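You operate a simulated robot arm through the tools that you are given. There is no shell and no other tool. Be economical: measure what you need, move in short steps, check, and stop when the job is done.

Carry out the task below with a simulated two-armed robot. There is one attempt and no reset: what you move stays moved.

Task
Switch the water from the right row to zone 2: line gauge to 2.5 bar, then one run.
Fine: Shut the row valve, open that zone alone, press the run pad once and shut the zone after the run.

The check looks at the end state, three seconds after you hand in, the way a careful person would. Anything else that was tipped, shoved, dropped, spilled or broken makes it a failure.

Robot
Two 6-joint arms with two-finger grippers on one trunk, on a base that drives. Base frame: it is fixed to the floor where the robot stands at the start and does not move with it; the origin is under the middle of the robot, x ahead of it, y to its left, z up. Units: m, degrees, N and s.
The left shoulder is at the start at [0.07, 0.148, 1.402], the right one opposite. With the tool pointing down near the work surface each hand reaches from about 0.38 to 0.66 m from the robot's upright axis, wherever it stands, measured 20 degrees to its own side. Places, roughly: fifth zone valve handle [0.6, 0, 1.2]; first zone valve handle [0.6, 0.5, 1.2]; fourth zone valve handle [0.6, 0.2, 1.2]; left row valve handle [0.5, -0.1, 0.9]; line gauge [0.3, 0.1, 0.6]; main valve handle [0.5, 0.7, 0.9]; pressure knob [0.5, 0.2, 0.9]; right row valve handle [0.5, -0.3, 0.9]; run pad [0.7, -0.3, 1.3]; second zone valve handle [0.6, 0.4, 1.2]; sixth zone valve handle [0.6, -0.1, 1.2]; third zone valve handle [0.6, 0.3, 1.2]. Payload 2.45 kg a hand.
Tool frame (each hand has its own): the origin (TCP) lies between the finger pads and is the grasp point; the fingertips stand 0.03 m ahead of it; z points along the fingers, y is the line along which they close. Largest opening 0.106 m; the body of the gripper starts 0.079 m behind the TCP.
Orientation is told as [roll, pitch, yaw] about the base's x, y, z axes, in that order, counted from this pose: with the fingers straight down and closing along the base's y, the tool's x points along the base's -x, its y along +y and its z along -z.

Tools
- The arms move only by the tool nudge_tool. It takes "left_motion", "right_motion" or both (then of equal length, played together; a hand with none holds still); each is a list of rows, each an object (a shift or turn left out is 0, a gripper value left out holds the last) with "dr": the turn, a rotation vector about the tool's x, y, z in degrees, a list of three; "slide": the shift along the tool's x, y, z in m, a list of three; "grip": the finger opening in m, from 0 to 0.106. In form: [{"dr": [wx, wy, wz], "slide": [dx, dy, dz], "grip": grip}, ...]. A call has 1 to 8 rows; each row shifts and turns the commanded pose from where the row before left it, along the tool's axes as they then stand. A row lasts 0.2 s, in which the tool goes at most 0.05 m and 8.6 degrees; a call with a longer step from one row to the next is refused whole, and so is a gripper value outside its range. A pose out of reach is approached as far as the arm can. The call stops where the force on the tool passes 90 N (or 10 N more than at its start, if that is more) or the arm is blocked; 0.2 s more then pass. Each finger travels about 0.072 m/s and halts on what it meets, pressing with about 34 N; the grip force reading is that of the motor and also rises with nothing between the fingers. The clock runs only during rows and for 0.2 s after the last one: add rows that do not move to give the fingers time. It gives the time, the measured TCP pose, the force on the tool (base axes), the opening and the grip force at its end, in the units of the frame above (readings bear some noise), with the torque about the TCP (base axes, N m) and any sound that the robot's microphone picked up.
- Cameras (640 x 400 px; columns grow to the right, rows downward): "scene" is now at [0.1177, 0.0007, 1.6007]; the picture's right is [0.02, -1.00, 0.00], its down [-0.85, -0.02, -0.53] and it looks along [0.53, 0.01, -0.85] (base axes); focal length 260 px, centre (320, 200). "left" rides on the left gripper at [0.076, 0.002, -0.106] in its tool frame; the picture's right is [-0.02, 1.00, 0.00], its down [-0.78, -0.02, -0.62] and it looks along [-0.62, -0.01, 0.78] (tool axes); focal length 247 px, centre (320, 200). "right" rides on the right gripper at [0.076, -0.002, -0.106] in its tool frame; the picture's right is [0.02, 1.00, 0.00], its down [-0.78, 0.02, -0.62] and it looks along [-0.62, 0.01, 0.78] (tool axes); focal length 247 px, centre (320, 200). There is no depth. A picture from a camera that has moved, and an enlarged one, comes with that camera's place and axes in the base frame and with its lens.
- capture(camera): a new picture of that camera. It takes no simulated time.
- slide_trunk(by): slides the trunk up (or, below 0, down) by that many m; the arms and the scene camera ride with it, the base frame stays. It gives what a move gives, with no picture.
- steer(legs): drives the robot by 1 to 6 legs, each [ahead, left, turn to the left] in m, m and degrees, along the robot's own axes; the way and the turn of a leg run together, so that a leg with both is an arc; at most 1.5 m and 180 degrees a leg. The arms and the cameras ride along, it lands a little off, and it stops where it bumps. It gives what a move gives.
- turn_head(pan, tilt): turns the head with the scene camera to pan (to the left, within 86 degrees either way) and tilt (down, from -29 to 69), counted from straight ahead of the robot. It gives what a move gives.
- enlarge(camera, box): a new picture of the part [left, top, right, bottom] of that camera's present view, enlarged. It takes no simulated time.
- close_job(): hands the job in; it is judged then, once.

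Work in short steps. Places have to be worked out from the pictures, the camera data and where the tool is seen: move nearer, look again, correct. Check each grasp and each placing, and mend what went wrong. You have 120 turns and 108 pictures in all, those below and enlarged ones among them. Open the grippers and draw the arms clear of the work before you hand the job in, unless the task says otherwise; then end with one line.

The tools are called after "Request:" as name(argument=value, ...) on one line, values as JSON. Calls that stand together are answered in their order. nudge_tool: Moves the arms, as the interface text tells. Its arguments: {"type":"object","properties":{"left_motion":{"type":"array","items":{"type":"object","properties":{"dr":{"type":"array","items":{"type":"number"}},"slide":{"type":"array","items":{"type":"number"}},"grip":{"type":"number"}}}},"right_motion":{"type":"array","items":{"type":"object","properties":{"dr":{"type":"array","items":{"type":"number"}},"slide":{"type":"array","items":{"type":"number"}},"grip":{"type":"number"}}}}},"required":[]} The other tools are called the same way: slide_trunk (by) slides the trunk up or down; steer (legs) drives the base; turn_head (pan, tilt) turns the head that bears the scene camera; capture (camera) takes a picture; enlarge (camera, box) takes an enlarged picture of a part of a camera's view; close_job () hands the job in.

At the start:

```text
time_s: 0.0
left_tcp_pos: [0.5292, 0.2882, 0.9998]
left_tcp_rot: [0.1, 0.0, 0.1]
left_force: [-0.3, -0.3, -0.1]
left_torque: [0.0, 0.0, -0.01]
left_grip_width: 0.1061
left_gripper_force: 0.0
right_tcp_pos: [0.5599, -0.2231, 1.0003]
right_tcp_rot: [0.1, 0.0, 0.0]
right_force: [0.0, 0.4, -0.4]
right_torque: [-0.03, 0.0, -0.01]
right_grip_width: 0.1059
right_gripper_force: 0.0
trunk travel left (down, up): [-0.875, 0.065]
robot x, y, heading: [0.0011, 0.0004, -0.2]
head pan, tilt: [1.3, 58.2]
```

scene: 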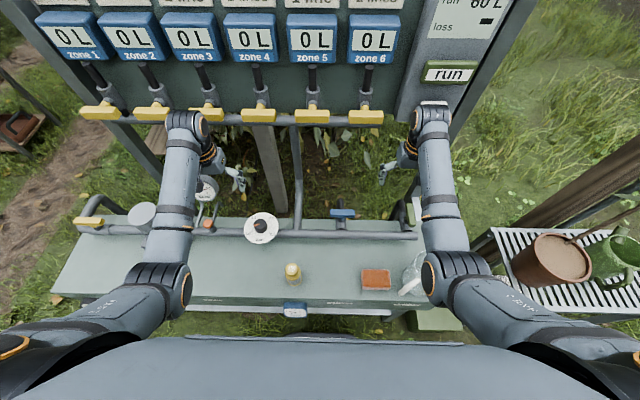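
right: 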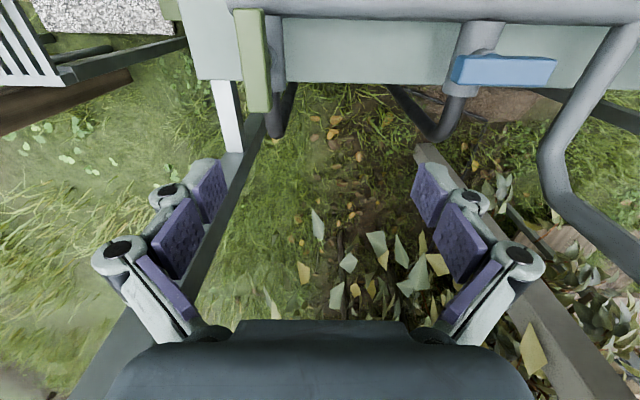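
left: 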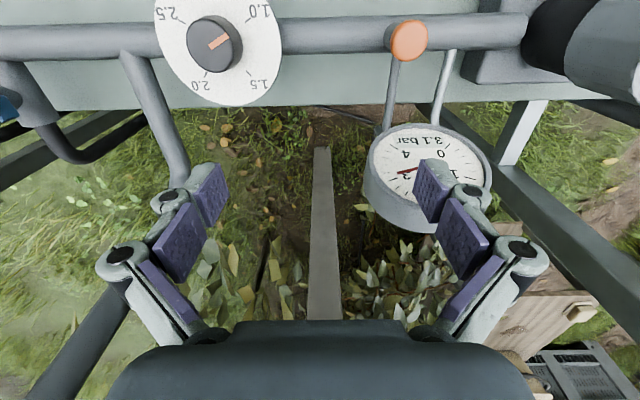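

The scene shows the panel, the valves and the bench. I'll raise the head and look at the panel in detail.

Request:
enlarge(camera="scene", box=[40, 160, 460, 340])

Request:
turn_head(pan=0, tilt=25)

Request:
capture(camera="scene")

```text
1.52 times, centred on (250, 250) of scene
camera zoom: at [0.1177, 0.0007, 1.6007], right [0.02, -1.0, 0.0], down [-0.85, -0.02, -0.53], along [0.53, 0.01, -0.85], focal length 397 px, centre (427, 124)
```

zoom: 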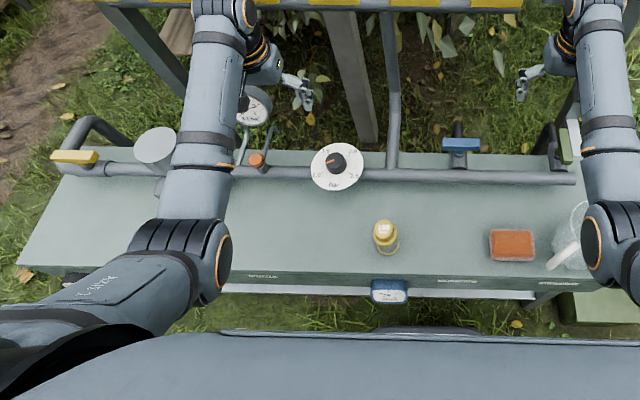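

```text
time_s: 1.0
left_tcp_pos: [0.5303, 0.2878, 1.0001]
left_tcp_rot: [0.1, 0.1, 0.0]
left_force: [0.1, 0.6, 0.9]
left_torque: [0.02, 0.01, 0.0]
left_grip_width: 0.1059
left_gripper_force: 0.1
right_tcp_pos: [0.56, -0.223, 0.9989]
right_tcp_rot: [0.0, 0.0, 0.1]
right_force: [-0.5, 0.0, 0.3]
right_torque: [0.01, -0.02, 0.01]
right_grip_width: 0.1059
right_gripper_force: 0.1
trunk travel left (down, up): [-0.875, 0.065]
robot x, y, heading: [0.0008, -0.0009, -0.1]
head pan, tilt: [0.0, 25.0]
```

```text
103 pictures are left
camera scene: at [0.1411, -0.0009, 1.6486], right [0.0, -1.0, 0.0], down [-0.42, 0.0, -0.91], along [0.91, 0.0, -0.42], focal length 260 px, centre (320, 200)
```

scene: 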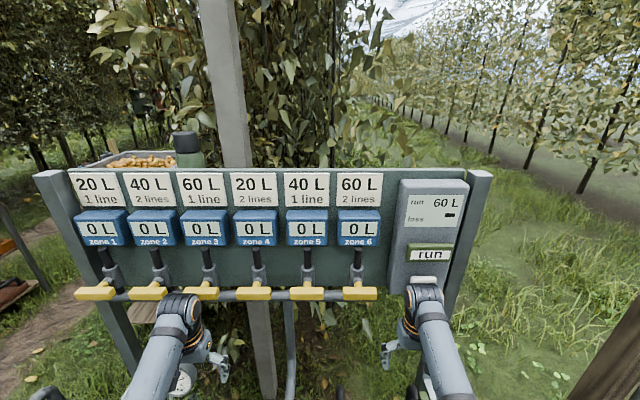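

I enlarge the panel for legends and readings.

Request:
enlarge(camera="scene", box=[40, 160, 260, 310])

Request:
enlarge(camera="scene", box=[270, 160, 490, 310])

Request:
enlarge(camera="left", box=[130, 0, 510, 240])

```text
2.67 times, centred on (150, 235) of scene
camera zoom: at [0.1411, -0.0009, 1.6486], right [0.0, -1.0, 0.0], down [-0.42, 0.0, -0.91], along [0.91, 0.0, -0.42], focal length 694 px, centre (773, 107)
```

zoom: 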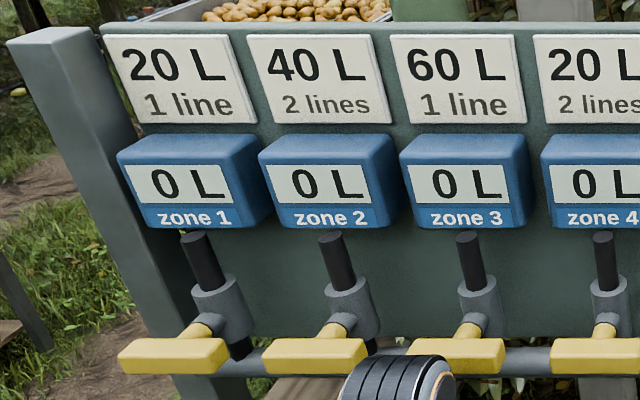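

```text
2.67 times, centred on (380, 235) of scene
camera zoom: at [0.1411, -0.0009, 1.6486], right [0.0, -1.0, 0.0], down [-0.42, 0.0, -0.91], along [0.91, 0.0, -0.42], focal length 694 px, centre (160, 107)
```

zoom: 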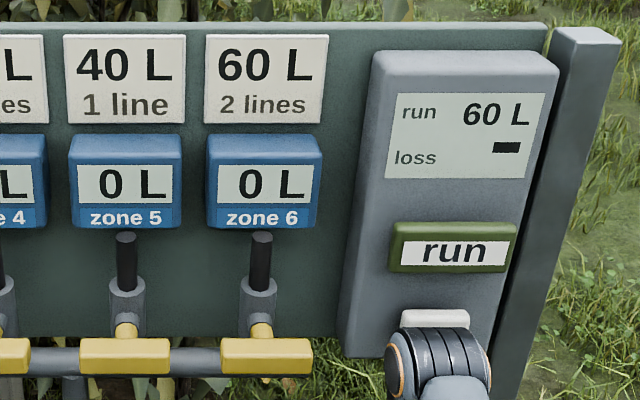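

```text
1.67 times, centred on (320, 120) of left
camera zoom: at [0.4532, 0.2911, 1.1066], right [0.02, 1.0, 0.0], down [0.78, -0.02, 0.62], along [0.62, -0.01, -0.78], focal length 412 px, centre (320, 333)
```

zoom: 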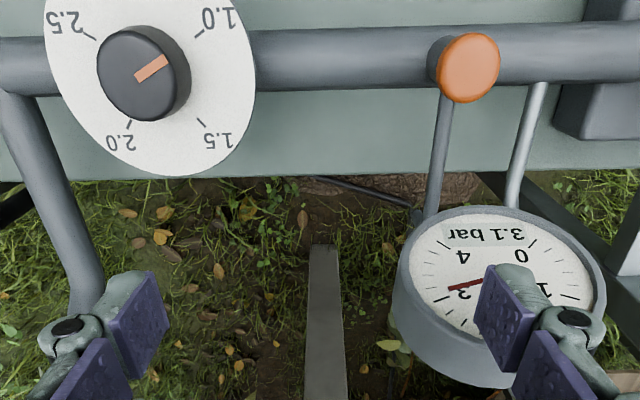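

I look down again and enlarge the knob, the gauge, and the row valves.

Request:
turn_head(pan=0, tilt=58)

Request:
enlarge(camera="scene", box=[180, 170, 310, 250])

Request:
enlarge(camera="scene", box=[270, 180, 450, 320])

Request:
enlarge(camera="right", box=[180, 0, 640, 200])

```text
time_s: 2.0
left_tcp_pos: [0.5306, 0.2884, 0.9989]
left_tcp_rot: [0.0, 0.0, 0.0]
left_force: [-0.4, 0.4, 0.6]
left_torque: [0.03, 0.0, 0.03]
left_grip_width: 0.1059
left_gripper_force: 0.0
right_tcp_pos: [0.5611, -0.2238, 0.9999]
right_tcp_rot: [0.0, -0.1, 0.0]
right_force: [0.5, 0.0, 0.3]
right_torque: [0.01, -0.01, 0.01]
right_grip_width: 0.1059
right_gripper_force: 0.1
trunk travel left (down, up): [-0.875, 0.065]
robot x, y, heading: [-0.001, -0.0028, -0.1]
head pan, tilt: [0.0, 58.0]
```

```text
4.92 times, centred on (245, 210) of scene
camera zoom: at [0.118, -0.0009, 1.601], right [0.0, -1.0, 0.0], down [-0.85, 0.0, -0.53], along [0.53, 0.0, -0.85], focal length 1281 px, centre (689, 151)
```

zoom: 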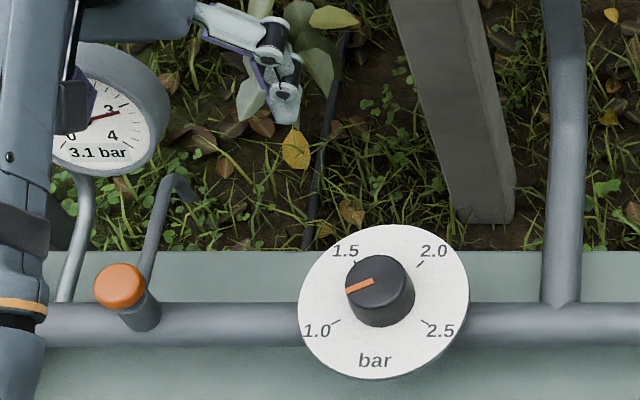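

```text
2.86 times, centred on (360, 250) of scene
camera zoom: at [0.118, -0.0009, 1.601], right [0.0, -1.0, 0.0], down [-0.85, 0.0, -0.53], along [0.53, 0.0, -0.85], focal length 744 px, centre (206, 57)
```

zoom: 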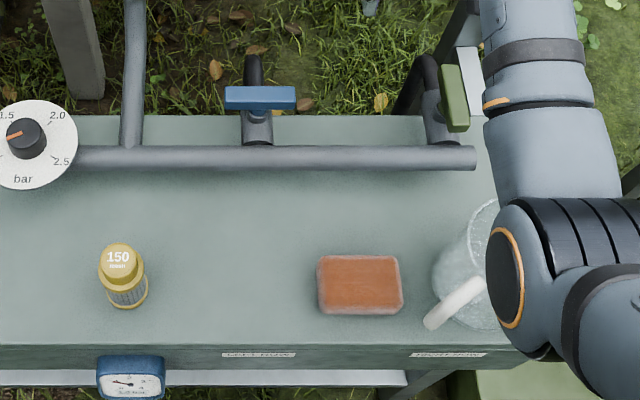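

```text
1.39 times, centred on (410, 100) of right
camera zoom: at [0.4847, -0.2249, 1.1059], right [-0.02, 1.0, 0.0], down [0.78, 0.02, 0.62], along [0.62, 0.01, -0.78], focal length 344 px, centre (195, 339)
```

zoom: 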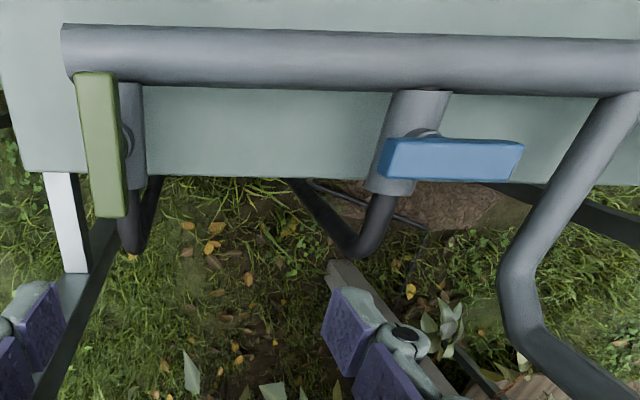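

The blue dial on the bench front sits where the line gauge is listed; the 3.1 bar dial is a different one. I enlarge it and the two plates.

Request:
enlarge(camera="scene", box=[270, 290, 320, 325])

Request:
enlarge(camera="scene", box=[320, 280, 420, 330])

Request:
enlarge(camera="scene", box=[30, 170, 230, 310])

```text
11.43 times, centred on (295, 308) of scene
camera zoom: at [0.118, -0.0009, 1.601], right [0.0, -1.0, 0.0], down [-0.85, 0.0, -0.53], along [0.53, 0.0, -0.85], focal length 2974 px, centre (606, -1029)
```

zoom: 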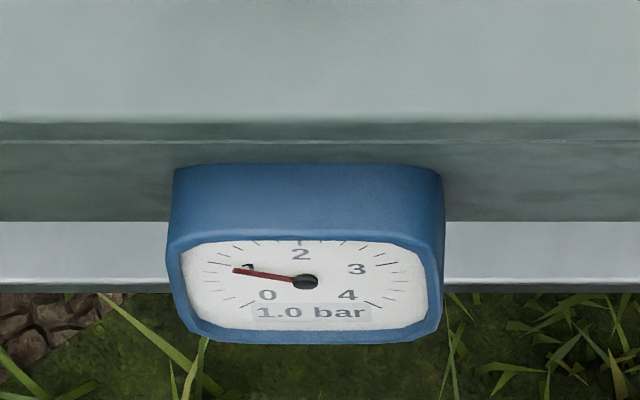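

```text
6.40 times, centred on (370, 305) of scene
camera zoom: at [0.118, -0.0009, 1.601], right [0.0, -1.0, 0.0], down [-0.85, 0.0, -0.53], along [0.53, 0.0, -0.85], focal length 1666 px, centre (0, -472)
```

zoom: 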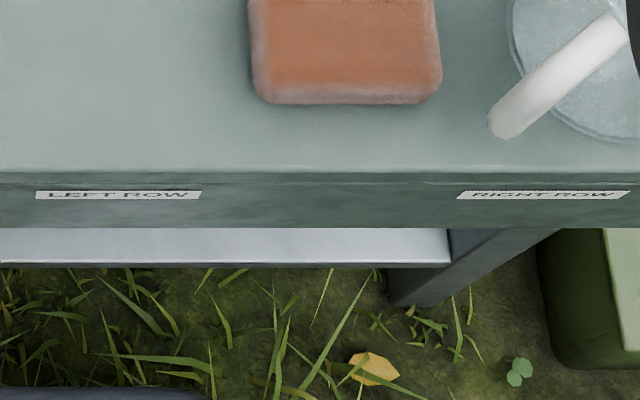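

```text
2.86 times, centred on (130, 240) of scene
camera zoom: at [0.118, -0.0009, 1.601], right [0.0, -1.0, 0.0], down [-0.85, 0.0, -0.53], along [0.53, 0.0, -0.85], focal length 744 px, centre (863, 86)
```

zoom: 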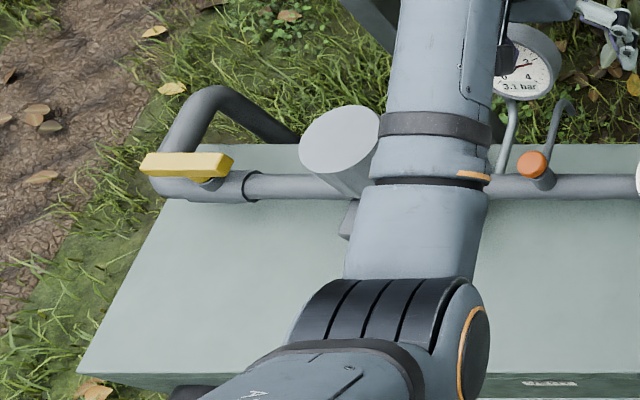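

Line gauge reads 1.0 bar; main open, left row shut, right row open (handle along its branch). I put the right handle (green) at about (0.524, -0.28, 0.865). I move the right hand over it, staying high.

Request:
nudge_tool(right_motion=[{"slide": [0.018, -0.028, 0]}, {"slide": [0.018, -0.028, 0.02], "grip": 0.06}, {"slide": [0, 0, 0.02], "grip": 0.06}])

Request:
capture(camera="right")

Request:
capture(camera="scene")

```text
time_s: 2.8
left_tcp_pos: [0.5319, 0.289, 0.9994]
left_tcp_rot: [-0.1, 0.1, -0.1]
left_force: [0.0, 0.8, -0.2]
left_torque: [-0.01, 0.02, -0.01]
left_grip_width: 0.1057
left_gripper_force: 0.2
right_tcp_pos: [0.5242, -0.2788, 0.9601]
right_tcp_rot: [-0.1, -0.1, -0.1]
right_force: [0.2, 0.0, 0.0]
right_torque: [-0.03, 0.02, 0.02]
right_grip_width: 0.0599
right_gripper_force: 0.0
trunk travel left (down, up): [-0.875, 0.065]
robot x, y, heading: [0.0009, 0.0011, 0.1]
head pan, tilt: [0.0, 58.0]
```

```text
93 pictures are left
camera right: at [0.4488, -0.2797, 1.0662], right [-0.02, 1.0, 0.0], down [0.78, 0.02, 0.62], along [0.62, 0.01, -0.78], focal length 247 px, centre (320, 200)
```

right: 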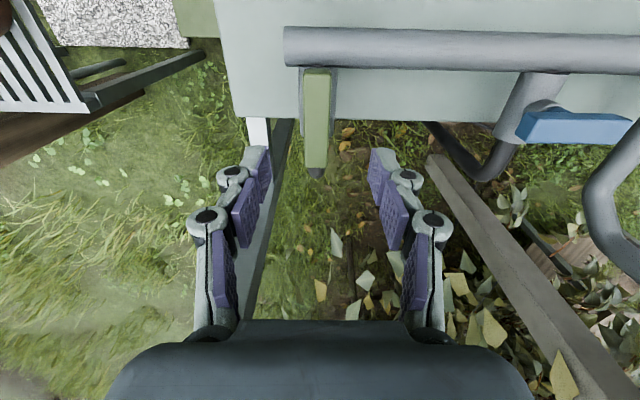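

```text
92 pictures are left
camera scene: at [0.119, 0.0005, 1.6009], right [0.0, -1.0, 0.0], down [-0.85, 0.0, -0.53], along [0.53, 0.0, -0.85], focal length 260 px, centre (320, 200)
```

scene: 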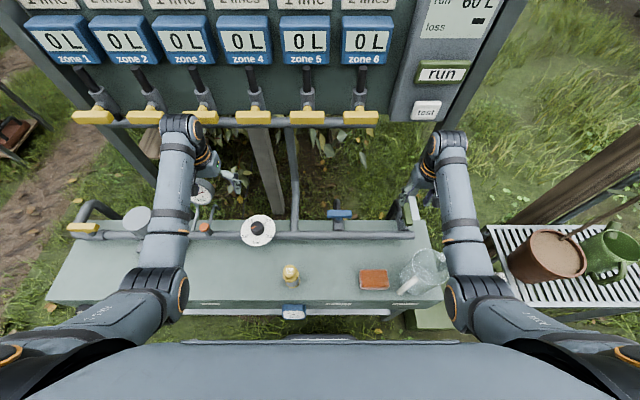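

The handle top seems to be near (0.513, -0.281, 0.90). I lower by 0.025 and shift back 1 cm, then look again.

Request:
nudge_tool(right_motion=[{"slide": [0.01, -0.002, 0.0]}, {"slide": [0, 0, 0.025]}])

Request:
capture(camera="right")

Request:
enlarge(camera="scene", box=[370, 160, 470, 230])

```text
time_s: 3.4
left_tcp_pos: [0.5312, 0.2887, 0.9982]
left_tcp_rot: [-0.2, 0.0, 0.0]
left_force: [-0.8, -0.5, 0.1]
left_torque: [0.0, 0.02, -0.01]
left_grip_width: 0.1059
left_gripper_force: 0.1
right_tcp_pos: [0.5161, -0.2814, 0.9334]
right_tcp_rot: [0.0, 0.0, 0.0]
right_force: [0.5, -0.2, -0.4]
right_torque: [-0.04, -0.01, -0.04]
right_grip_width: 0.0599
right_gripper_force: 0.0
trunk travel left (down, up): [-0.875, 0.065]
robot x, y, heading: [0.0015, -0.0003, 0.1]
head pan, tilt: [0.0, 58.0]
```

```text
91 pictures are left
camera right: at [0.4388, -0.283, 1.0403], right [-0.02, 1.0, 0.0], down [0.78, 0.02, 0.62], along [0.62, 0.01, -0.78], focal length 247 px, centre (320, 200)
```

right: 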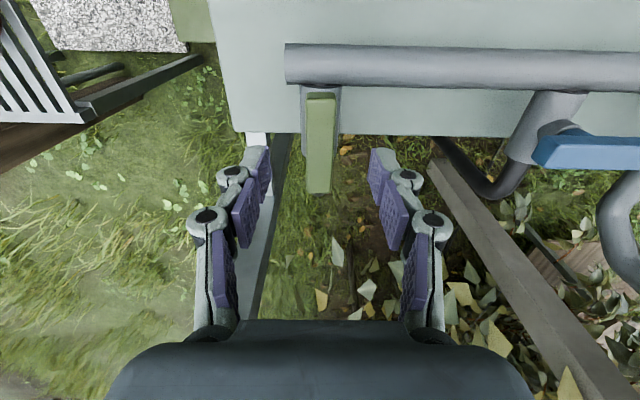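

```text
5.71 times, centred on (420, 195) of scene
camera zoom: at [0.1189, -0.0005, 1.6009], right [0.0, -1.0, 0.0], down [-0.85, 0.0, -0.53], along [0.53, 0.0, -0.85], focal length 1487 px, centre (-251, 229)
```

zoom: 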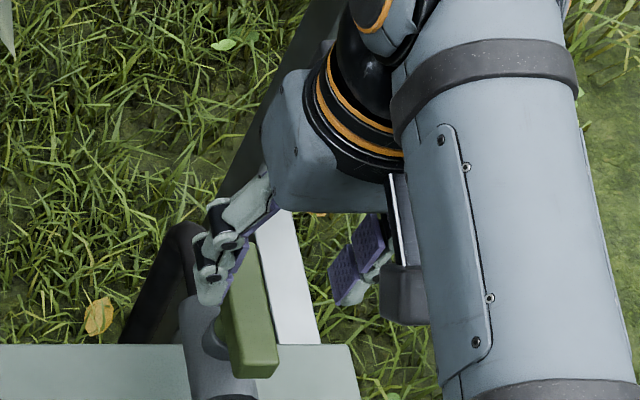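

Combined views put the bar top near (0.52, -0.2815, 0.865). I lower by 0.04 with the fingers straddling.

Request:
nudge_tool(right_motion=[{"slide": [-0.004, 0, 0.02]}, {"slide": [0, 0, 0.02]}])

Request:
capture(camera="right")

```text
time_s: 4.0
left_tcp_pos: [0.5317, 0.2893, 0.9995]
left_tcp_rot: [0.0, -0.1, 0.0]
left_force: [0.2, -0.2, -0.2]
left_torque: [0.0, 0.03, -0.01]
left_grip_width: 0.1059
left_gripper_force: 0.1
right_tcp_pos: [0.5183, -0.2818, 0.8937]
right_tcp_rot: [0.0, -0.1, 0.0]
right_force: [-0.5, -0.2, 0.8]
right_torque: [0.02, -0.01, 0.03]
right_grip_width: 0.0602
right_gripper_force: 0.1
trunk travel left (down, up): [-0.875, 0.065]
robot x, y, heading: [0.0002, 0.0021, 0.1]
head pan, tilt: [0.0, 58.0]
```

```text
89 pictures are left
camera right: at [0.4429, -0.283, 1.0001], right [-0.02, 1.0, 0.0], down [0.78, 0.02, 0.62], along [0.62, 0.01, -0.78], focal length 247 px, centre (320, 200)
```

right: 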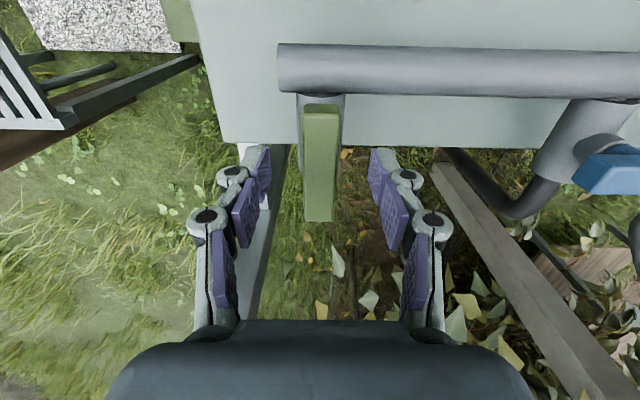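

Bar centre lines up with the fingertips. Lower 0.018 more and close.

Request:
nudge_tool(right_motion=[{"slide": [0, 0, 0.018]}, {"grip": 0.03}, {"grip": 0.0}, {"grip": 0.0}, {"grip": 0.0}])

Request:
capture(camera="right")

```text
time_s: 5.2
left_tcp_pos: [0.5313, 0.2884, 0.9993]
left_tcp_rot: [0.0, 0.1, 0.0]
left_force: [0.6, 0.0, -0.4]
left_torque: [-0.04, 0.02, -0.02]
left_grip_width: 0.1058
left_gripper_force: 0.1
right_tcp_pos: [0.519, -0.2831, 0.8761]
right_tcp_rot: [0.0, 0.0, 0.0]
right_force: [1.5, 0.6, -2.1]
right_torque: [-0.01, -0.49, -0.01]
right_grip_width: 0.0213
right_gripper_force: 45.5
trunk travel left (down, up): [-0.875, 0.065]
robot x, y, heading: [-0.0005, 0.0, 0.3]
head pan, tilt: [0.0, 58.0]
```

```text
88 pictures are left
camera right: at [0.4428, -0.2828, 0.9824], right [-0.02, 1.0, 0.0], down [0.78, 0.02, 0.62], along [0.62, 0.01, -0.78], focal length 247 px, centre (320, 200)
```

right: 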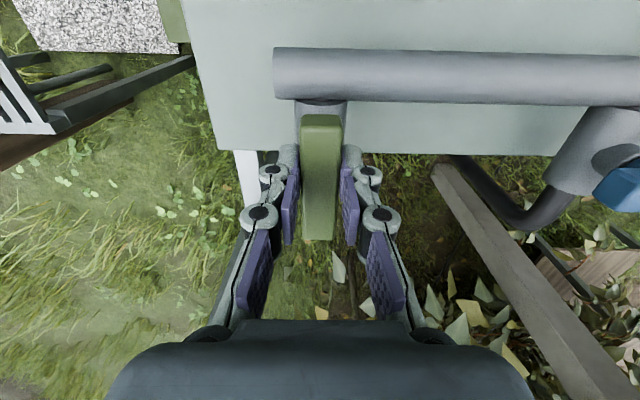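

Firm grip on a 21 mm bar. I try turning 16° one way and read the torque.

Request:
nudge_tool(right_motion=[{"dr": [0, 0, 8]}, {"dr": [0, 0, 8]}])

```text
time_s: 5.8
left_tcp_pos: [0.5309, 0.2905, 0.9988]
left_tcp_rot: [-0.1, -0.1, -0.1]
left_force: [0.5, 0.3, 1.2]
left_torque: [0.0, 0.01, -0.01]
left_grip_width: 0.1058
left_gripper_force: 0.0
right_tcp_pos: [0.5193, -0.279, 0.8761]
right_tcp_rot: [0.1, 0.1, -16.1]
right_force: [1.8, 8.5, -5.6]
right_torque: [0.02, -0.93, 0.13]
right_grip_width: 0.0214
right_gripper_force: 44.9
trunk travel left (down, up): [-0.875, 0.065]
robot x, y, heading: [0.0005, 0.0009, 0.0]
head pan, tilt: [0.0, 58.0]
```

Low torque, with a small sideways drift (pivot a bit off from my grip). Check the picture.

Request:
capture(camera="right")

```text
87 pictures are left
camera right: at [0.4457, -0.2593, 0.9825], right [0.26, 0.97, 0.0], down [0.76, -0.2, 0.62], along [0.6, -0.16, -0.78], focal length 247 px, centre (320, 200)
```

right: 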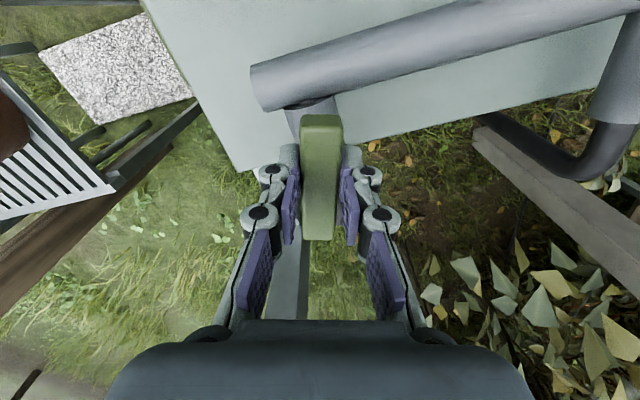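

The handle follows the tool. I continue turning with a small compensating slide (pivot about 1 cm beyond my grip).

Request:
nudge_tool(right_motion=[{"dr": [0, 0, 8], "slide": [0, 0.0015, 0]}, {"dr": [0, 0, 8], "slide": [0, 0.0015, 0]}, {"dr": [0, 0, 8], "slide": [0, 0.0012, 0]}, {"dr": [0, 0, 8], "slide": [0, 0.0012, 0]}])

```text
time_s: 6.8
left_tcp_pos: [0.5308, 0.2898, 1.0001]
left_tcp_rot: [-0.1, 0.1, 0.0]
left_force: [0.3, 0.5, 0.4]
left_torque: [-0.01, -0.01, 0.02]
left_grip_width: 0.1063
left_gripper_force: 0.0
right_tcp_pos: [0.5215, -0.2743, 0.8763]
right_tcp_rot: [-0.2, 0.1, -48.2]
right_force: [3.1, 13.5, -7.7]
right_torque: [0.61, 0.17, 0.07]
right_grip_width: 0.0213
right_gripper_force: 45.0
trunk travel left (down, up): [-0.875, 0.065]
robot x, y, heading: [-0.0021, -0.0001, 0.1]
head pan, tilt: [0.0, 58.0]
```

Turning freely; I ease the sideways force and go on to 90°.

Request:
nudge_tool(right_motion=[{"dr": [0, 0, 8], "slide": [0.002, 0.003, 0]}, {"dr": [0, 0, 8], "slide": [0.001, 0.0015, 0]}, {"dr": [0, 0, 8], "slide": [0, 0.0015, 0]}, {"dr": [0, 0, 8], "slide": [0, 0.0015, 0]}, {"dr": [0, 0, 8], "slide": [0, 0.0015, 0]}])

Request:
capture(camera="right")

Request:
capture(camera="scene")

```text
time_s: 8.0
left_tcp_pos: [0.5299, 0.2864, 0.9992]
left_tcp_rot: [0.1, 0.0, 0.0]
left_force: [-0.1, -0.1, -0.2]
left_torque: [0.01, -0.03, -0.01]
left_grip_width: 0.1059
left_gripper_force: 0.1
right_tcp_pos: [0.5273, -0.2718, 0.8753]
right_tcp_rot: [-0.1, -0.1, -88.1]
right_force: [1.5, -4.7, -4.6]
right_torque: [-0.53, -0.04, 0.03]
right_grip_width: 0.0213
right_gripper_force: 45.1
trunk travel left (down, up): [-0.875, 0.065]
robot x, y, heading: [-0.0006, 0.0011, -0.0]
head pan, tilt: [0.0, 58.0]
```

```text
86 pictures are left
camera right: at [0.524, -0.1956, 0.9823], right [1.0, 0.05, 0.0], down [0.04, -0.78, 0.62], along [0.03, -0.62, -0.78], focal length 247 px, centre (320, 200)
```

right: 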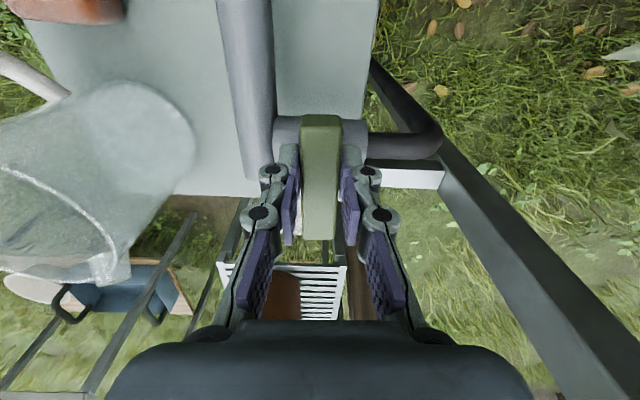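

```text
85 pictures are left
camera scene: at [0.1193, -0.0024, 1.6008], right [0.0, -1.0, 0.0], down [-0.85, 0.0, -0.53], along [0.53, 0.0, -0.85], focal length 260 px, centre (320, 200)
```

scene: 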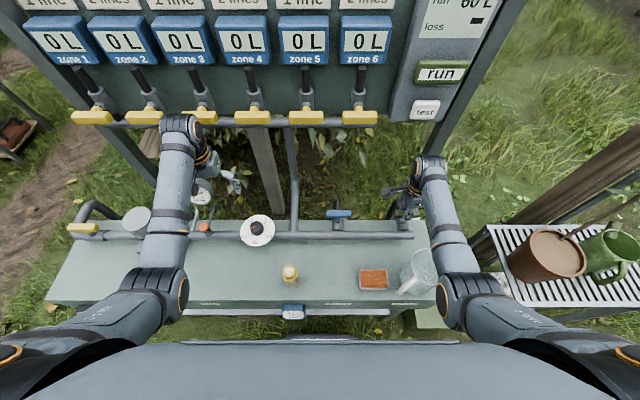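

Handle now lies across its branch. I add 2°, open gently, and lift straight up.

Request:
nudge_tool(right_motion=[{"dr": [0, 0, 2]}, {"grip": 0.04}, {"grip": 0.06}, {"slide": [0, 0, -0.03]}, {"slide": [0, 0, -0.04]}, {"slide": [0, 0, -0.04]}])

Request:
capture(camera="right")

Request:
enlarge(camera="scene", box=[270, 190, 450, 330])

Request:
enlarge(camera="scene", box=[270, 290, 320, 325])

```text
time_s: 9.4
left_tcp_pos: [0.5284, 0.2882, 0.999]
left_tcp_rot: [0.0, -0.1, 0.0]
left_force: [1.0, -0.1, -0.5]
left_torque: [0.01, 0.04, -0.02]
left_grip_width: 0.1059
left_gripper_force: 0.0
right_tcp_pos: [0.527, -0.2699, 0.9864]
right_tcp_rot: [-0.1, 0.0, -90.0]
right_force: [0.0, 0.9, 0.4]
right_torque: [-0.01, -0.03, -0.04]
right_grip_width: 0.06
right_gripper_force: 0.1
trunk travel left (down, up): [-0.875, 0.065]
robot x, y, heading: [0.0, -0.0037, -0.2]
head pan, tilt: [0.0, 58.0]
```

```text
84 pictures are left
camera right: at [0.5254, -0.1936, 1.0929], right [1.0, 0.02, 0.0], down [0.02, -0.78, 0.62], along [0.01, -0.62, -0.78], focal length 247 px, centre (320, 200)
```

right: 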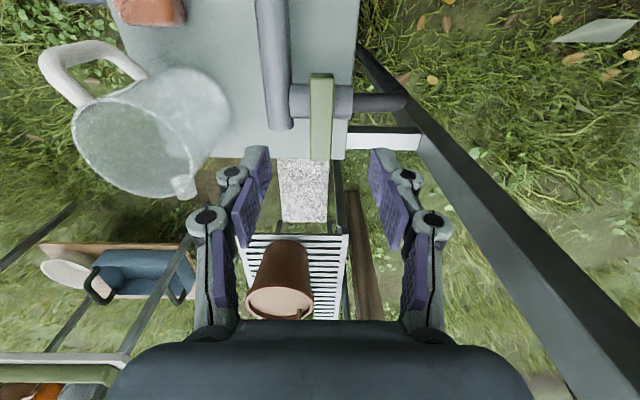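

```text
2.86 times, centred on (360, 260) of scene
camera zoom: at [0.118, -0.0009, 1.6009], right [0.0, -1.0, 0.0], down [-0.85, 0.0, -0.53], along [0.53, 0.0, -0.85], focal length 744 px, centre (206, 29)
```

zoom: 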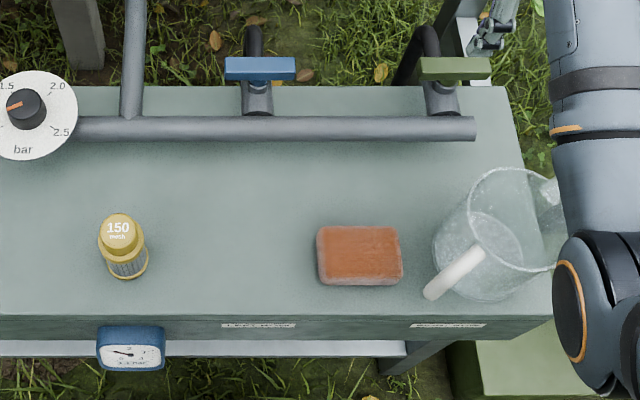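

```text
11.43 times, centred on (295, 308) of scene
camera zoom: at [0.118, -0.0009, 1.6009], right [0.0, -1.0, 0.0], down [-0.85, 0.0, -0.53], along [0.53, 0.0, -0.85], focal length 2974 px, centre (606, -1029)
```

zoom: 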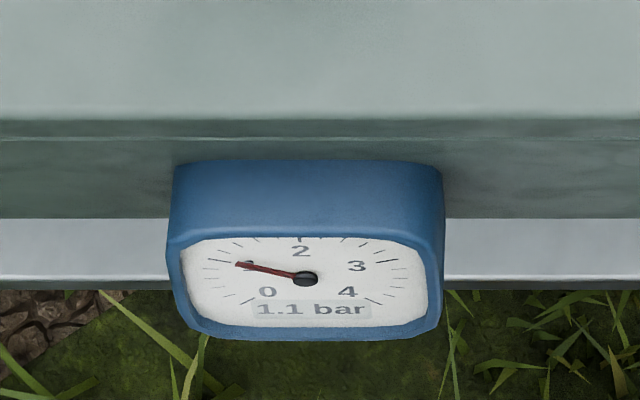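

Right row is shut, line gauge 1.1 bar. Next zone 2, handle estimated at (0.594, 0.395, 1.204). I pull the left hand back and up first.

Request:
nudge_tool(left_motion=[{"slide": [0.035, 0.02, -0.02], "grip": 0.06}, {"slide": [0.035, 0.02, -0.02]}, {"slide": [0.03, 0.02, -0.03]}, {"slide": [0.01, 0.02, -0.04]}, {"slide": [0, 0.02, -0.04]}])

```text
time_s: 10.6
left_tcp_pos: [0.4196, 0.3883, 1.1486]
left_tcp_rot: [-0.2, 0.1, 0.0]
left_force: [-0.5, -0.7, 0.0]
left_torque: [-0.05, 0.0, 0.0]
left_grip_width: 0.0599
left_gripper_force: 0.1
right_tcp_pos: [0.5257, -0.2704, 0.9855]
right_tcp_rot: [0.1, 0.0, -90.1]
right_force: [-0.6, 1.0, 1.0]
right_torque: [-0.03, -0.03, -0.01]
right_grip_width: 0.0599
right_gripper_force: 0.2
trunk travel left (down, up): [-0.875, 0.065]
robot x, y, heading: [-0.0015, 0.0, -0.1]
head pan, tilt: [0.0, 58.0]
```

Now tilt the left tool toward pointing ahead in steps.

Request:
nudge_tool(left_motion=[{"dr": [0, -8, 0]}, {"dr": [0, -8, 0]}, {"dr": [0, -8, 0]}, {"dr": [0, -8, 0]}, {"dr": [0, -8, 0]}, {"dr": [0, -8, 0]}])

```text
time_s: 12.0
left_tcp_pos: [0.4325, 0.2643, 1.1327]
left_tcp_rot: [-0.1, -40.1, 0.0]
left_force: [-0.1, 0.0, -0.4]
left_torque: [0.02, 0.02, 0.03]
left_grip_width: 0.0601
left_gripper_force: 0.0
left hand out of reach, approached as far as the arm can: row 1, 2, 3, 4, 5, 6
right_tcp_pos: [0.5262, -0.2702, 0.9872]
right_tcp_rot: [0.1, 0.1, -90.0]
right_force: [0.6, -0.4, 0.6]
right_torque: [0.0, -0.01, -0.02]
right_grip_width: 0.0603
right_gripper_force: 0.0
trunk travel left (down, up): [-0.875, 0.065]
robot x, y, heading: [-0.0007, 0.0007, 0.0]
head pan, tilt: [0.0, 58.0]
```

The pose was out of reach sideways. I move the commanded pose toward the front and the middle a bit, and see.

Request:
nudge_tool(left_motion=[{"slide": [-0.027, -0.02, 0.03]}, {"slide": [-0.027, -0.02, 0.03]}, {"slide": [0, 0, 0]}])

Request:
capture(camera="scene")

```text
time_s: 12.8
left_tcp_pos: [0.51, 0.2251, 1.122]
left_tcp_rot: [-0.1, -40.1, 0.0]
left_force: [-0.3, 0.4, 0.2]
left_torque: [0.03, -0.04, 0.02]
left_grip_width: 0.06
left_gripper_force: 0.1
right_tcp_pos: [0.5252, -0.2708, 0.9882]
right_tcp_rot: [0.2, 0.1, -89.9]
right_force: [0.0, -0.5, -0.6]
right_torque: [-0.01, -0.02, -0.01]
right_grip_width: 0.06
right_gripper_force: 0.1
trunk travel left (down, up): [-0.875, 0.065]
robot x, y, heading: [-0.0029, 0.001, -0.0]
head pan, tilt: [0.0, 58.0]
```

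```text
81 pictures are left
camera scene: at [0.1158, -0.0002, 1.6012], right [0.0, -1.0, 0.0], down [-0.85, 0.0, -0.53], along [0.53, 0.0, -0.85], focal length 260 px, centre (320, 200)
```

scene: 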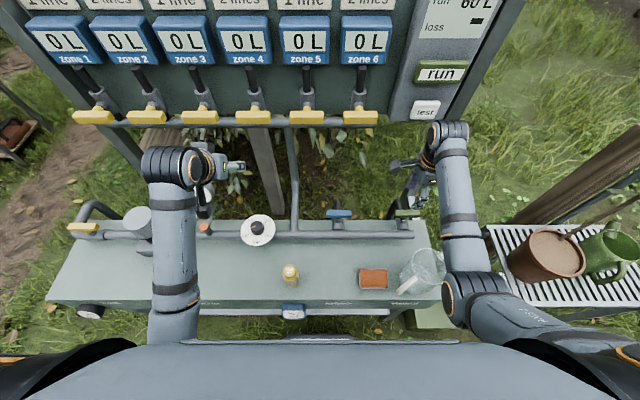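

The commanded pose restarts from the measured one. I continue pitching here to learn the reach.

Request:
nudge_tool(left_motion=[{"dr": [0, -8, 0]}, {"dr": [0, -8, 0]}, {"dr": [0, -8, 0]}, {"dr": [0, -8, 0]}, {"dr": [0, -8, 0]}, {"dr": [0, -8, 0]}])

```text
time_s: 14.2
left_tcp_pos: [0.5125, 0.2253, 1.1204]
left_tcp_rot: [-0.8, -88.1, 0.9]
left_force: [-0.5, 0.1, -0.5]
left_torque: [0.04, 0.02, 0.01]
left_grip_width: 0.0597
left_gripper_force: 0.0
right_tcp_pos: [0.527, -0.2696, 0.9858]
right_tcp_rot: [0.0, 0.0, -90.0]
right_force: [0.1, -0.8, -0.2]
right_torque: [0.04, -0.03, 0.01]
right_grip_width: 0.0602
right_gripper_force: 0.0
trunk travel left (down, up): [-0.875, 0.065]
robot x, y, heading: [-0.0005, -0.0029, -0.1]
head pan, tilt: [0.0, 58.0]
```

Pointing ahead works here. Now I roll the tool so the fingers close vertically, testing that reach too.

Request:
nudge_tool(left_motion=[{"dr": [0, 0, 8.5]}, {"dr": [0, 0, 8.5]}, {"dr": [0, 0, 8.5]}, {"dr": [0, 0, 8.5]}, {"dr": [0, 0, 8.5]}, {"dr": [0, 0, 8.5]}, {"dr": [0, 0, 8.5]}, {"dr": [0, 0, 8.5]}])

Request:
nudge_tool(left_motion=[{"dr": [0, 0, 8.5]}, {"dr": [0, 0, 8.5]}, {"dr": [0, 0, 5]}])

Request:
capture(camera="scene")

Request:
capture(camera="left")

```text
time_s: 16.0
left_tcp_pos: [0.5121, 0.2253, 1.1216]
left_tcp_rot: [87.8, -21.9, -89.1]
left_force: [0.8, 0.0, -0.5]
left_torque: [0.01, -0.01, -0.01]
left_grip_width: 0.0598
left_gripper_force: 0.0
right_tcp_pos: [0.5262, -0.2693, 0.9861]
right_tcp_rot: [0.0, 0.0, -90.0]
right_force: [0.1, -0.3, 0.3]
right_torque: [0.0, -0.01, 0.01]
right_grip_width: 0.0599
right_gripper_force: 0.0
trunk travel left (down, up): [-0.875, 0.065]
robot x, y, heading: [-0.0031, -0.0008, -0.2]
head pan, tilt: [0.0, 58.0]
```

```text
time_s: 16.8
left_tcp_pos: [0.512, 0.2254, 1.1206]
left_tcp_rot: [88.0, 0.0, -90.0]
left_force: [-0.2, -0.1, 0.3]
left_torque: [0.01, 0.01, -0.01]
left_grip_width: 0.0601
left_gripper_force: 0.0
right_tcp_pos: [0.5258, -0.2703, 0.9865]
right_tcp_rot: [-0.1, 0.1, -90.1]
right_force: [0.1, -0.6, 0.0]
right_torque: [-0.02, -0.01, 0.02]
right_grip_width: 0.0601
right_gripper_force: 0.1
trunk travel left (down, up): [-0.875, 0.065]
robot x, y, heading: [0.001, 0.001, 0.2]
head pan, tilt: [0.0, 58.0]
```

```text
80 pictures are left
camera scene: at [0.1178, -0.0009, 1.601], right [0.0, -1.0, 0.0], down [-0.85, 0.0, -0.53], along [0.53, 0.0, -0.85], focal length 260 px, centre (320, 200)
```

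scene: 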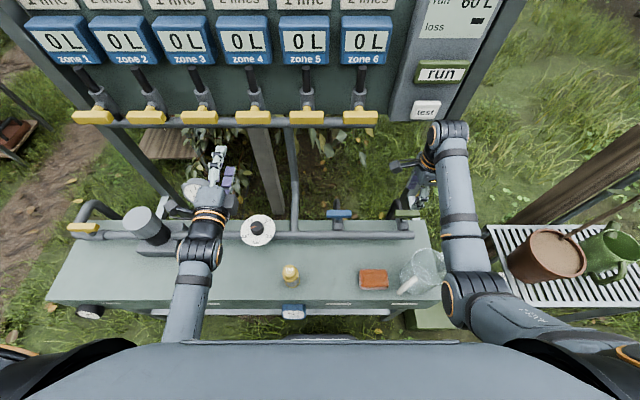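

```text
79 pictures are left
camera left: at [0.4048, 0.3026, 1.1274], right [0.04, -0.02, 1.0], down [-0.62, -0.78, 0.0], along [0.78, -0.62, -0.04], focal length 247 px, centre (320, 200)
```

left: 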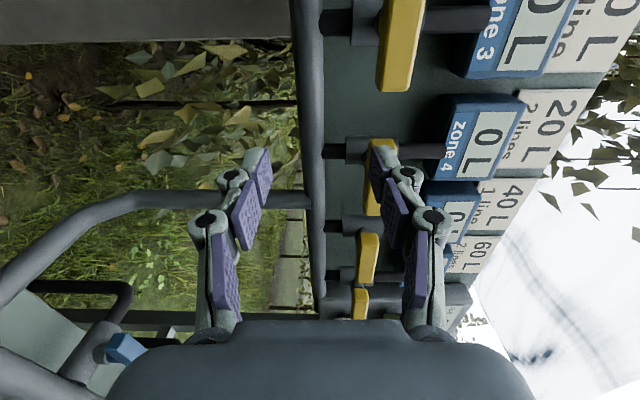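

Fingers close vertically now, camera on the left side. I try moving left and up from here, to check reach without driving.

Request:
nudge_tool(left_motion=[{"slide": [0, 0.02, -0.01]}, {"slide": [0, 0.03, 0]}, {"slide": [-0.03, 0.03, 0]}, {"slide": [-0.04, 0, 0]}, {"slide": [-0.04, 0, 0]}, {"slide": [-0.04, 0, 0]}])

Request:
capture(camera="left")

```text
time_s: 17.8
left_tcp_pos: [0.5052, 0.1822, 1.1875]
left_tcp_rot: [87.1, 10.9, -95.3]
left_force: [0.1, 1.1, 0.1]
left_torque: [0.01, -0.01, -0.04]
left_grip_width: 0.06
left_gripper_force: 0.1
left hand out of reach, approached as far as the arm can: row 4, 5
right_tcp_pos: [0.5258, -0.2679, 0.9867]
right_tcp_rot: [0.0, -0.2, -90.0]
right_force: [-0.1, 0.5, 0.1]
right_torque: [0.01, 0.0, -0.02]
right_grip_width: 0.0603
right_gripper_force: 0.0
trunk travel left (down, up): [-0.875, 0.065]
robot x, y, heading: [0.0002, -0.0002, 0.0]
head pan, tilt: [0.0, 58.0]
stopped in row 5 (left hand): the arm was blocked; the commanded pose is now the measured one
```

```text
78 pictures are left
camera left: at [0.4063, 0.2662, 1.2097], right [0.03, -0.21, 0.98], down [-0.69, -0.71, -0.14], along [0.72, -0.67, -0.17], focal length 247 px, centre (320, 200)
```

left: 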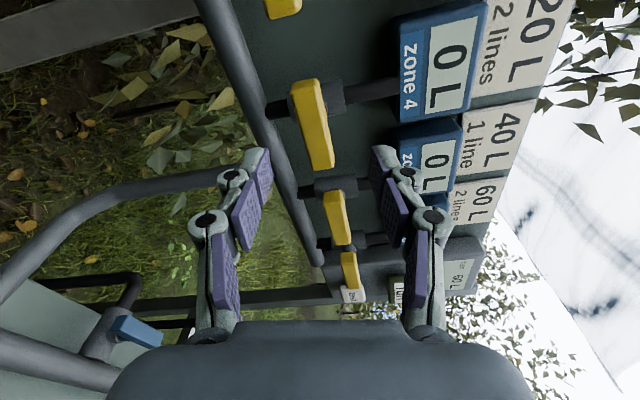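

I mixed the axis: tool x is base +y here, so the hand went right and got skewed. I correct the orientation and slide left.

Request:
nudge_tool(left_motion=[{"slide": [0.03, 0, -0.01]}, {"slide": [0.03, 0, 0], "dr": [0, 0, -5.5]}, {"slide": [0.02, 0, 0], "dr": [0, 0, -5.8]}, {"dr": [-2.6, 5, 0], "slide": [0.02, 0, 0]}, {"slide": [0.04, 0, 0]}])

```text
time_s: 19.0
left_tcp_pos: [0.5059, 0.3235, 1.2002]
left_tcp_rot: [89.8, -0.4, -89.6]
left_force: [0.0, 1.6, -0.2]
left_torque: [0.01, -0.04, -0.06]
left_grip_width: 0.0601
left_gripper_force: 0.1
right_tcp_pos: [0.5266, -0.266, 0.9862]
right_tcp_rot: [-0.1, -0.2, -89.9]
right_force: [0.2, -0.1, 0.3]
right_torque: [-0.04, 0.02, -0.02]
right_grip_width: 0.06
right_gripper_force: 0.0
trunk travel left (down, up): [-0.875, 0.065]
robot x, y, heading: [-0.0023, -0.0037, -0.3]
head pan, tilt: [0.0, 58.0]
```

Good: at (0.506, 0.324, 1.200), pointing ahead. Slide 0.07 further left.

Request:
nudge_tool(left_motion=[{"slide": [0.035, 0, 0]}, {"slide": [0.035, 0, 0]}])

Request:
capture(camera="left")

Request:
capture(camera="scene")

```text
time_s: 19.6
left_tcp_pos: [0.5143, 0.3499, 1.1956]
left_tcp_rot: [89.9, -0.4, -89.6]
left_force: [-0.1, -0.4, -0.6]
left_torque: [-0.02, -0.01, -0.06]
left_grip_width: 0.0603
left_gripper_force: 0.0
left hand out of reach, approached as far as the arm can: row 1, 2
right_tcp_pos: [0.5264, -0.2693, 0.9862]
right_tcp_rot: [0.0, 0.0, -90.0]
right_force: [0.4, 0.0, -1.0]
right_torque: [-0.02, 0.03, 0.01]
right_grip_width: 0.06
right_gripper_force: 0.1
trunk travel left (down, up): [-0.875, 0.065]
robot x, y, heading: [0.0011, 0.0005, -0.0]
head pan, tilt: [0.0, 58.0]
```

```text
77 pictures are left
camera left: at [0.4073, 0.4267, 1.1967], right [0.0, -0.01, 1.0], down [-0.62, -0.79, -0.01], along [0.79, -0.62, -0.01], focal length 247 px, centre (320, 200)
```

left: 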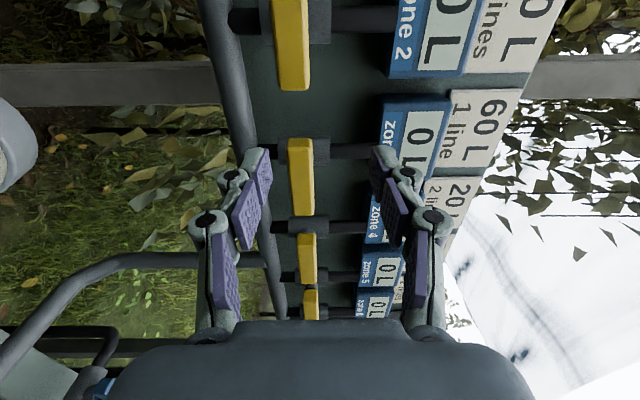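

```text
76 pictures are left
camera scene: at [0.118, 0.0011, 1.601], right [0.0, -1.0, 0.0], down [-0.85, 0.0, -0.53], along [0.53, 0.0, -0.85], focal length 260 px, centre (320, 200)
```

scene: 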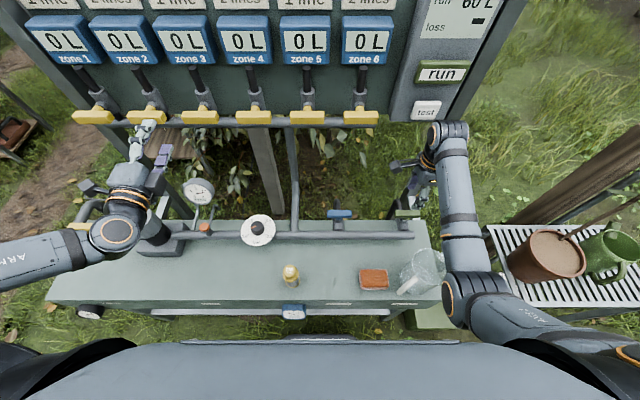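

Reach ends near y = 0.34. I drive the base 0.13 m left so zone 2 comes into comfortable reach; both hands are clear of everything.

Request:
steer(legs=[[0, 0.13, 0]])

Request:
capture(camera="left")

Request:
capture(camera="scene")

```text
time_s: 20.9
left_tcp_pos: [0.5141, 0.4756, 1.197]
left_tcp_rot: [89.8, -0.2, -89.7]
left_force: [-0.1, 0.4, -0.6]
left_torque: [-0.02, 0.01, 0.01]
left_grip_width: 0.06
left_gripper_force: 0.0
right_tcp_pos: [0.5268, -0.1422, 0.9857]
right_tcp_rot: [0.0, 0.0, -90.1]
right_force: [-0.3, -0.7, 0.3]
right_torque: [0.05, 0.01, 0.0]
right_grip_width: 0.06
right_gripper_force: 0.0
trunk travel left (down, up): [-0.875, 0.065]
robot x, y, heading: [-0.0007, 0.1307, -0.2]
head pan, tilt: [0.0, 58.0]
```

```text
75 pictures are left
camera left: at [0.4076, 0.5531, 1.1981], right [0.0, -0.02, 1.0], down [-0.62, -0.79, -0.01], along [0.79, -0.62, -0.01], focal length 247 px, centre (320, 200)
```

left: 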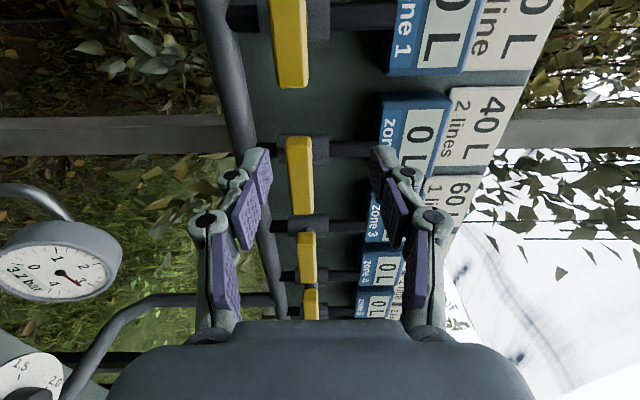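

```text
74 pictures are left
camera scene: at [0.118, 0.1267, 1.601], right [0.0, -1.0, 0.0], down [-0.85, 0.0, -0.53], along [0.53, 0.0, -0.85], focal length 260 px, centre (320, 200)
```

scene: 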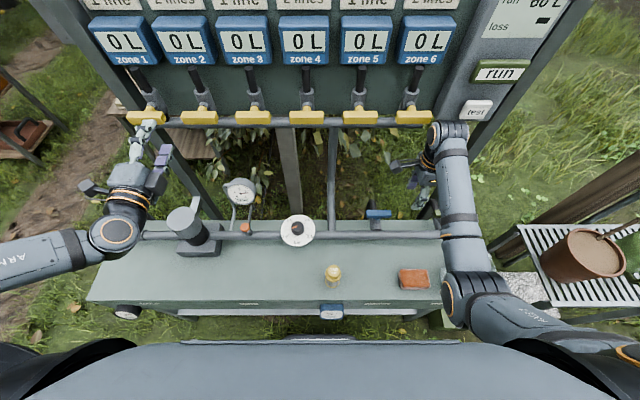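

Triangulating: zone 2 handle about (0.63, 0.408, 1.174). I align laterally and vertically, then advance a little and look.

Request:
nudge_tool(left_motion=[{"slide": [-0.035, -0.012, 0.0]}, {"slide": [-0.033, -0.01, 0.0]}, {"slide": [0, 0, 0.03]}])

Request:
capture(camera="left")

Request:
enlarge(camera="scene", box=[120, 70, 280, 180])

```text
time_s: 21.7
left_tcp_pos: [0.537, 0.4265, 1.1797]
left_tcp_rot: [89.9, -0.6, -89.8]
left_force: [0.0, 0.6, -0.1]
left_torque: [0.0, 0.02, 0.0]
left_grip_width: 0.0599
left_gripper_force: 0.1
left hand out of reach, approached as far as the arm can: row 2, 3
right_tcp_pos: [0.5246, -0.1393, 0.9887]
right_tcp_rot: [0.1, -0.2, -90.2]
right_force: [-0.1, 0.4, 0.3]
right_torque: [-0.04, -0.01, 0.03]
right_grip_width: 0.0599
right_gripper_force: 0.1
trunk travel left (down, up): [-0.875, 0.065]
robot x, y, heading: [-0.0003, 0.1314, -0.1]
head pan, tilt: [0.0, 58.0]
```

```text
73 pictures are left
camera left: at [0.4291, 0.5039, 1.1817], right [0.0, -0.01, 1.0], down [-0.62, -0.79, -0.01], along [0.79, -0.62, -0.01], focal length 247 px, centre (320, 200)
```

left: 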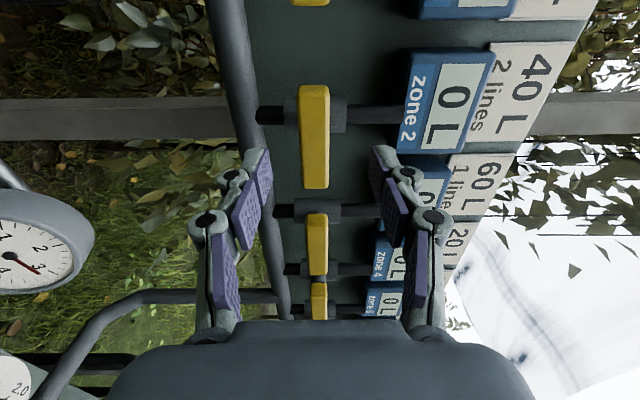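

```text
3.64 times, centred on (200, 125) of scene
camera zoom: at [0.1154, 0.1322, 1.6011], right [0.0, -1.0, 0.0], down [-0.85, 0.0, -0.53], along [0.53, 0.0, -0.85], focal length 946 px, centre (756, 473)
```

zoom: 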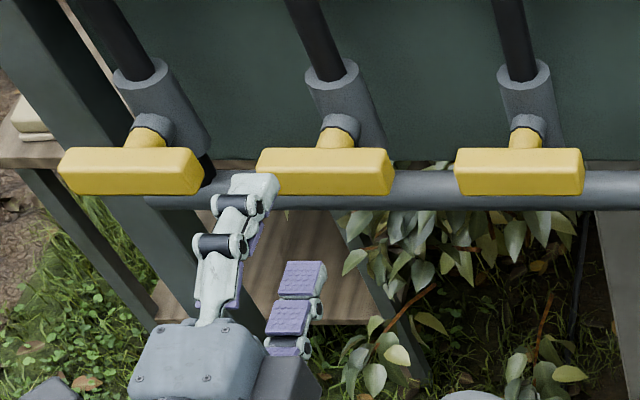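

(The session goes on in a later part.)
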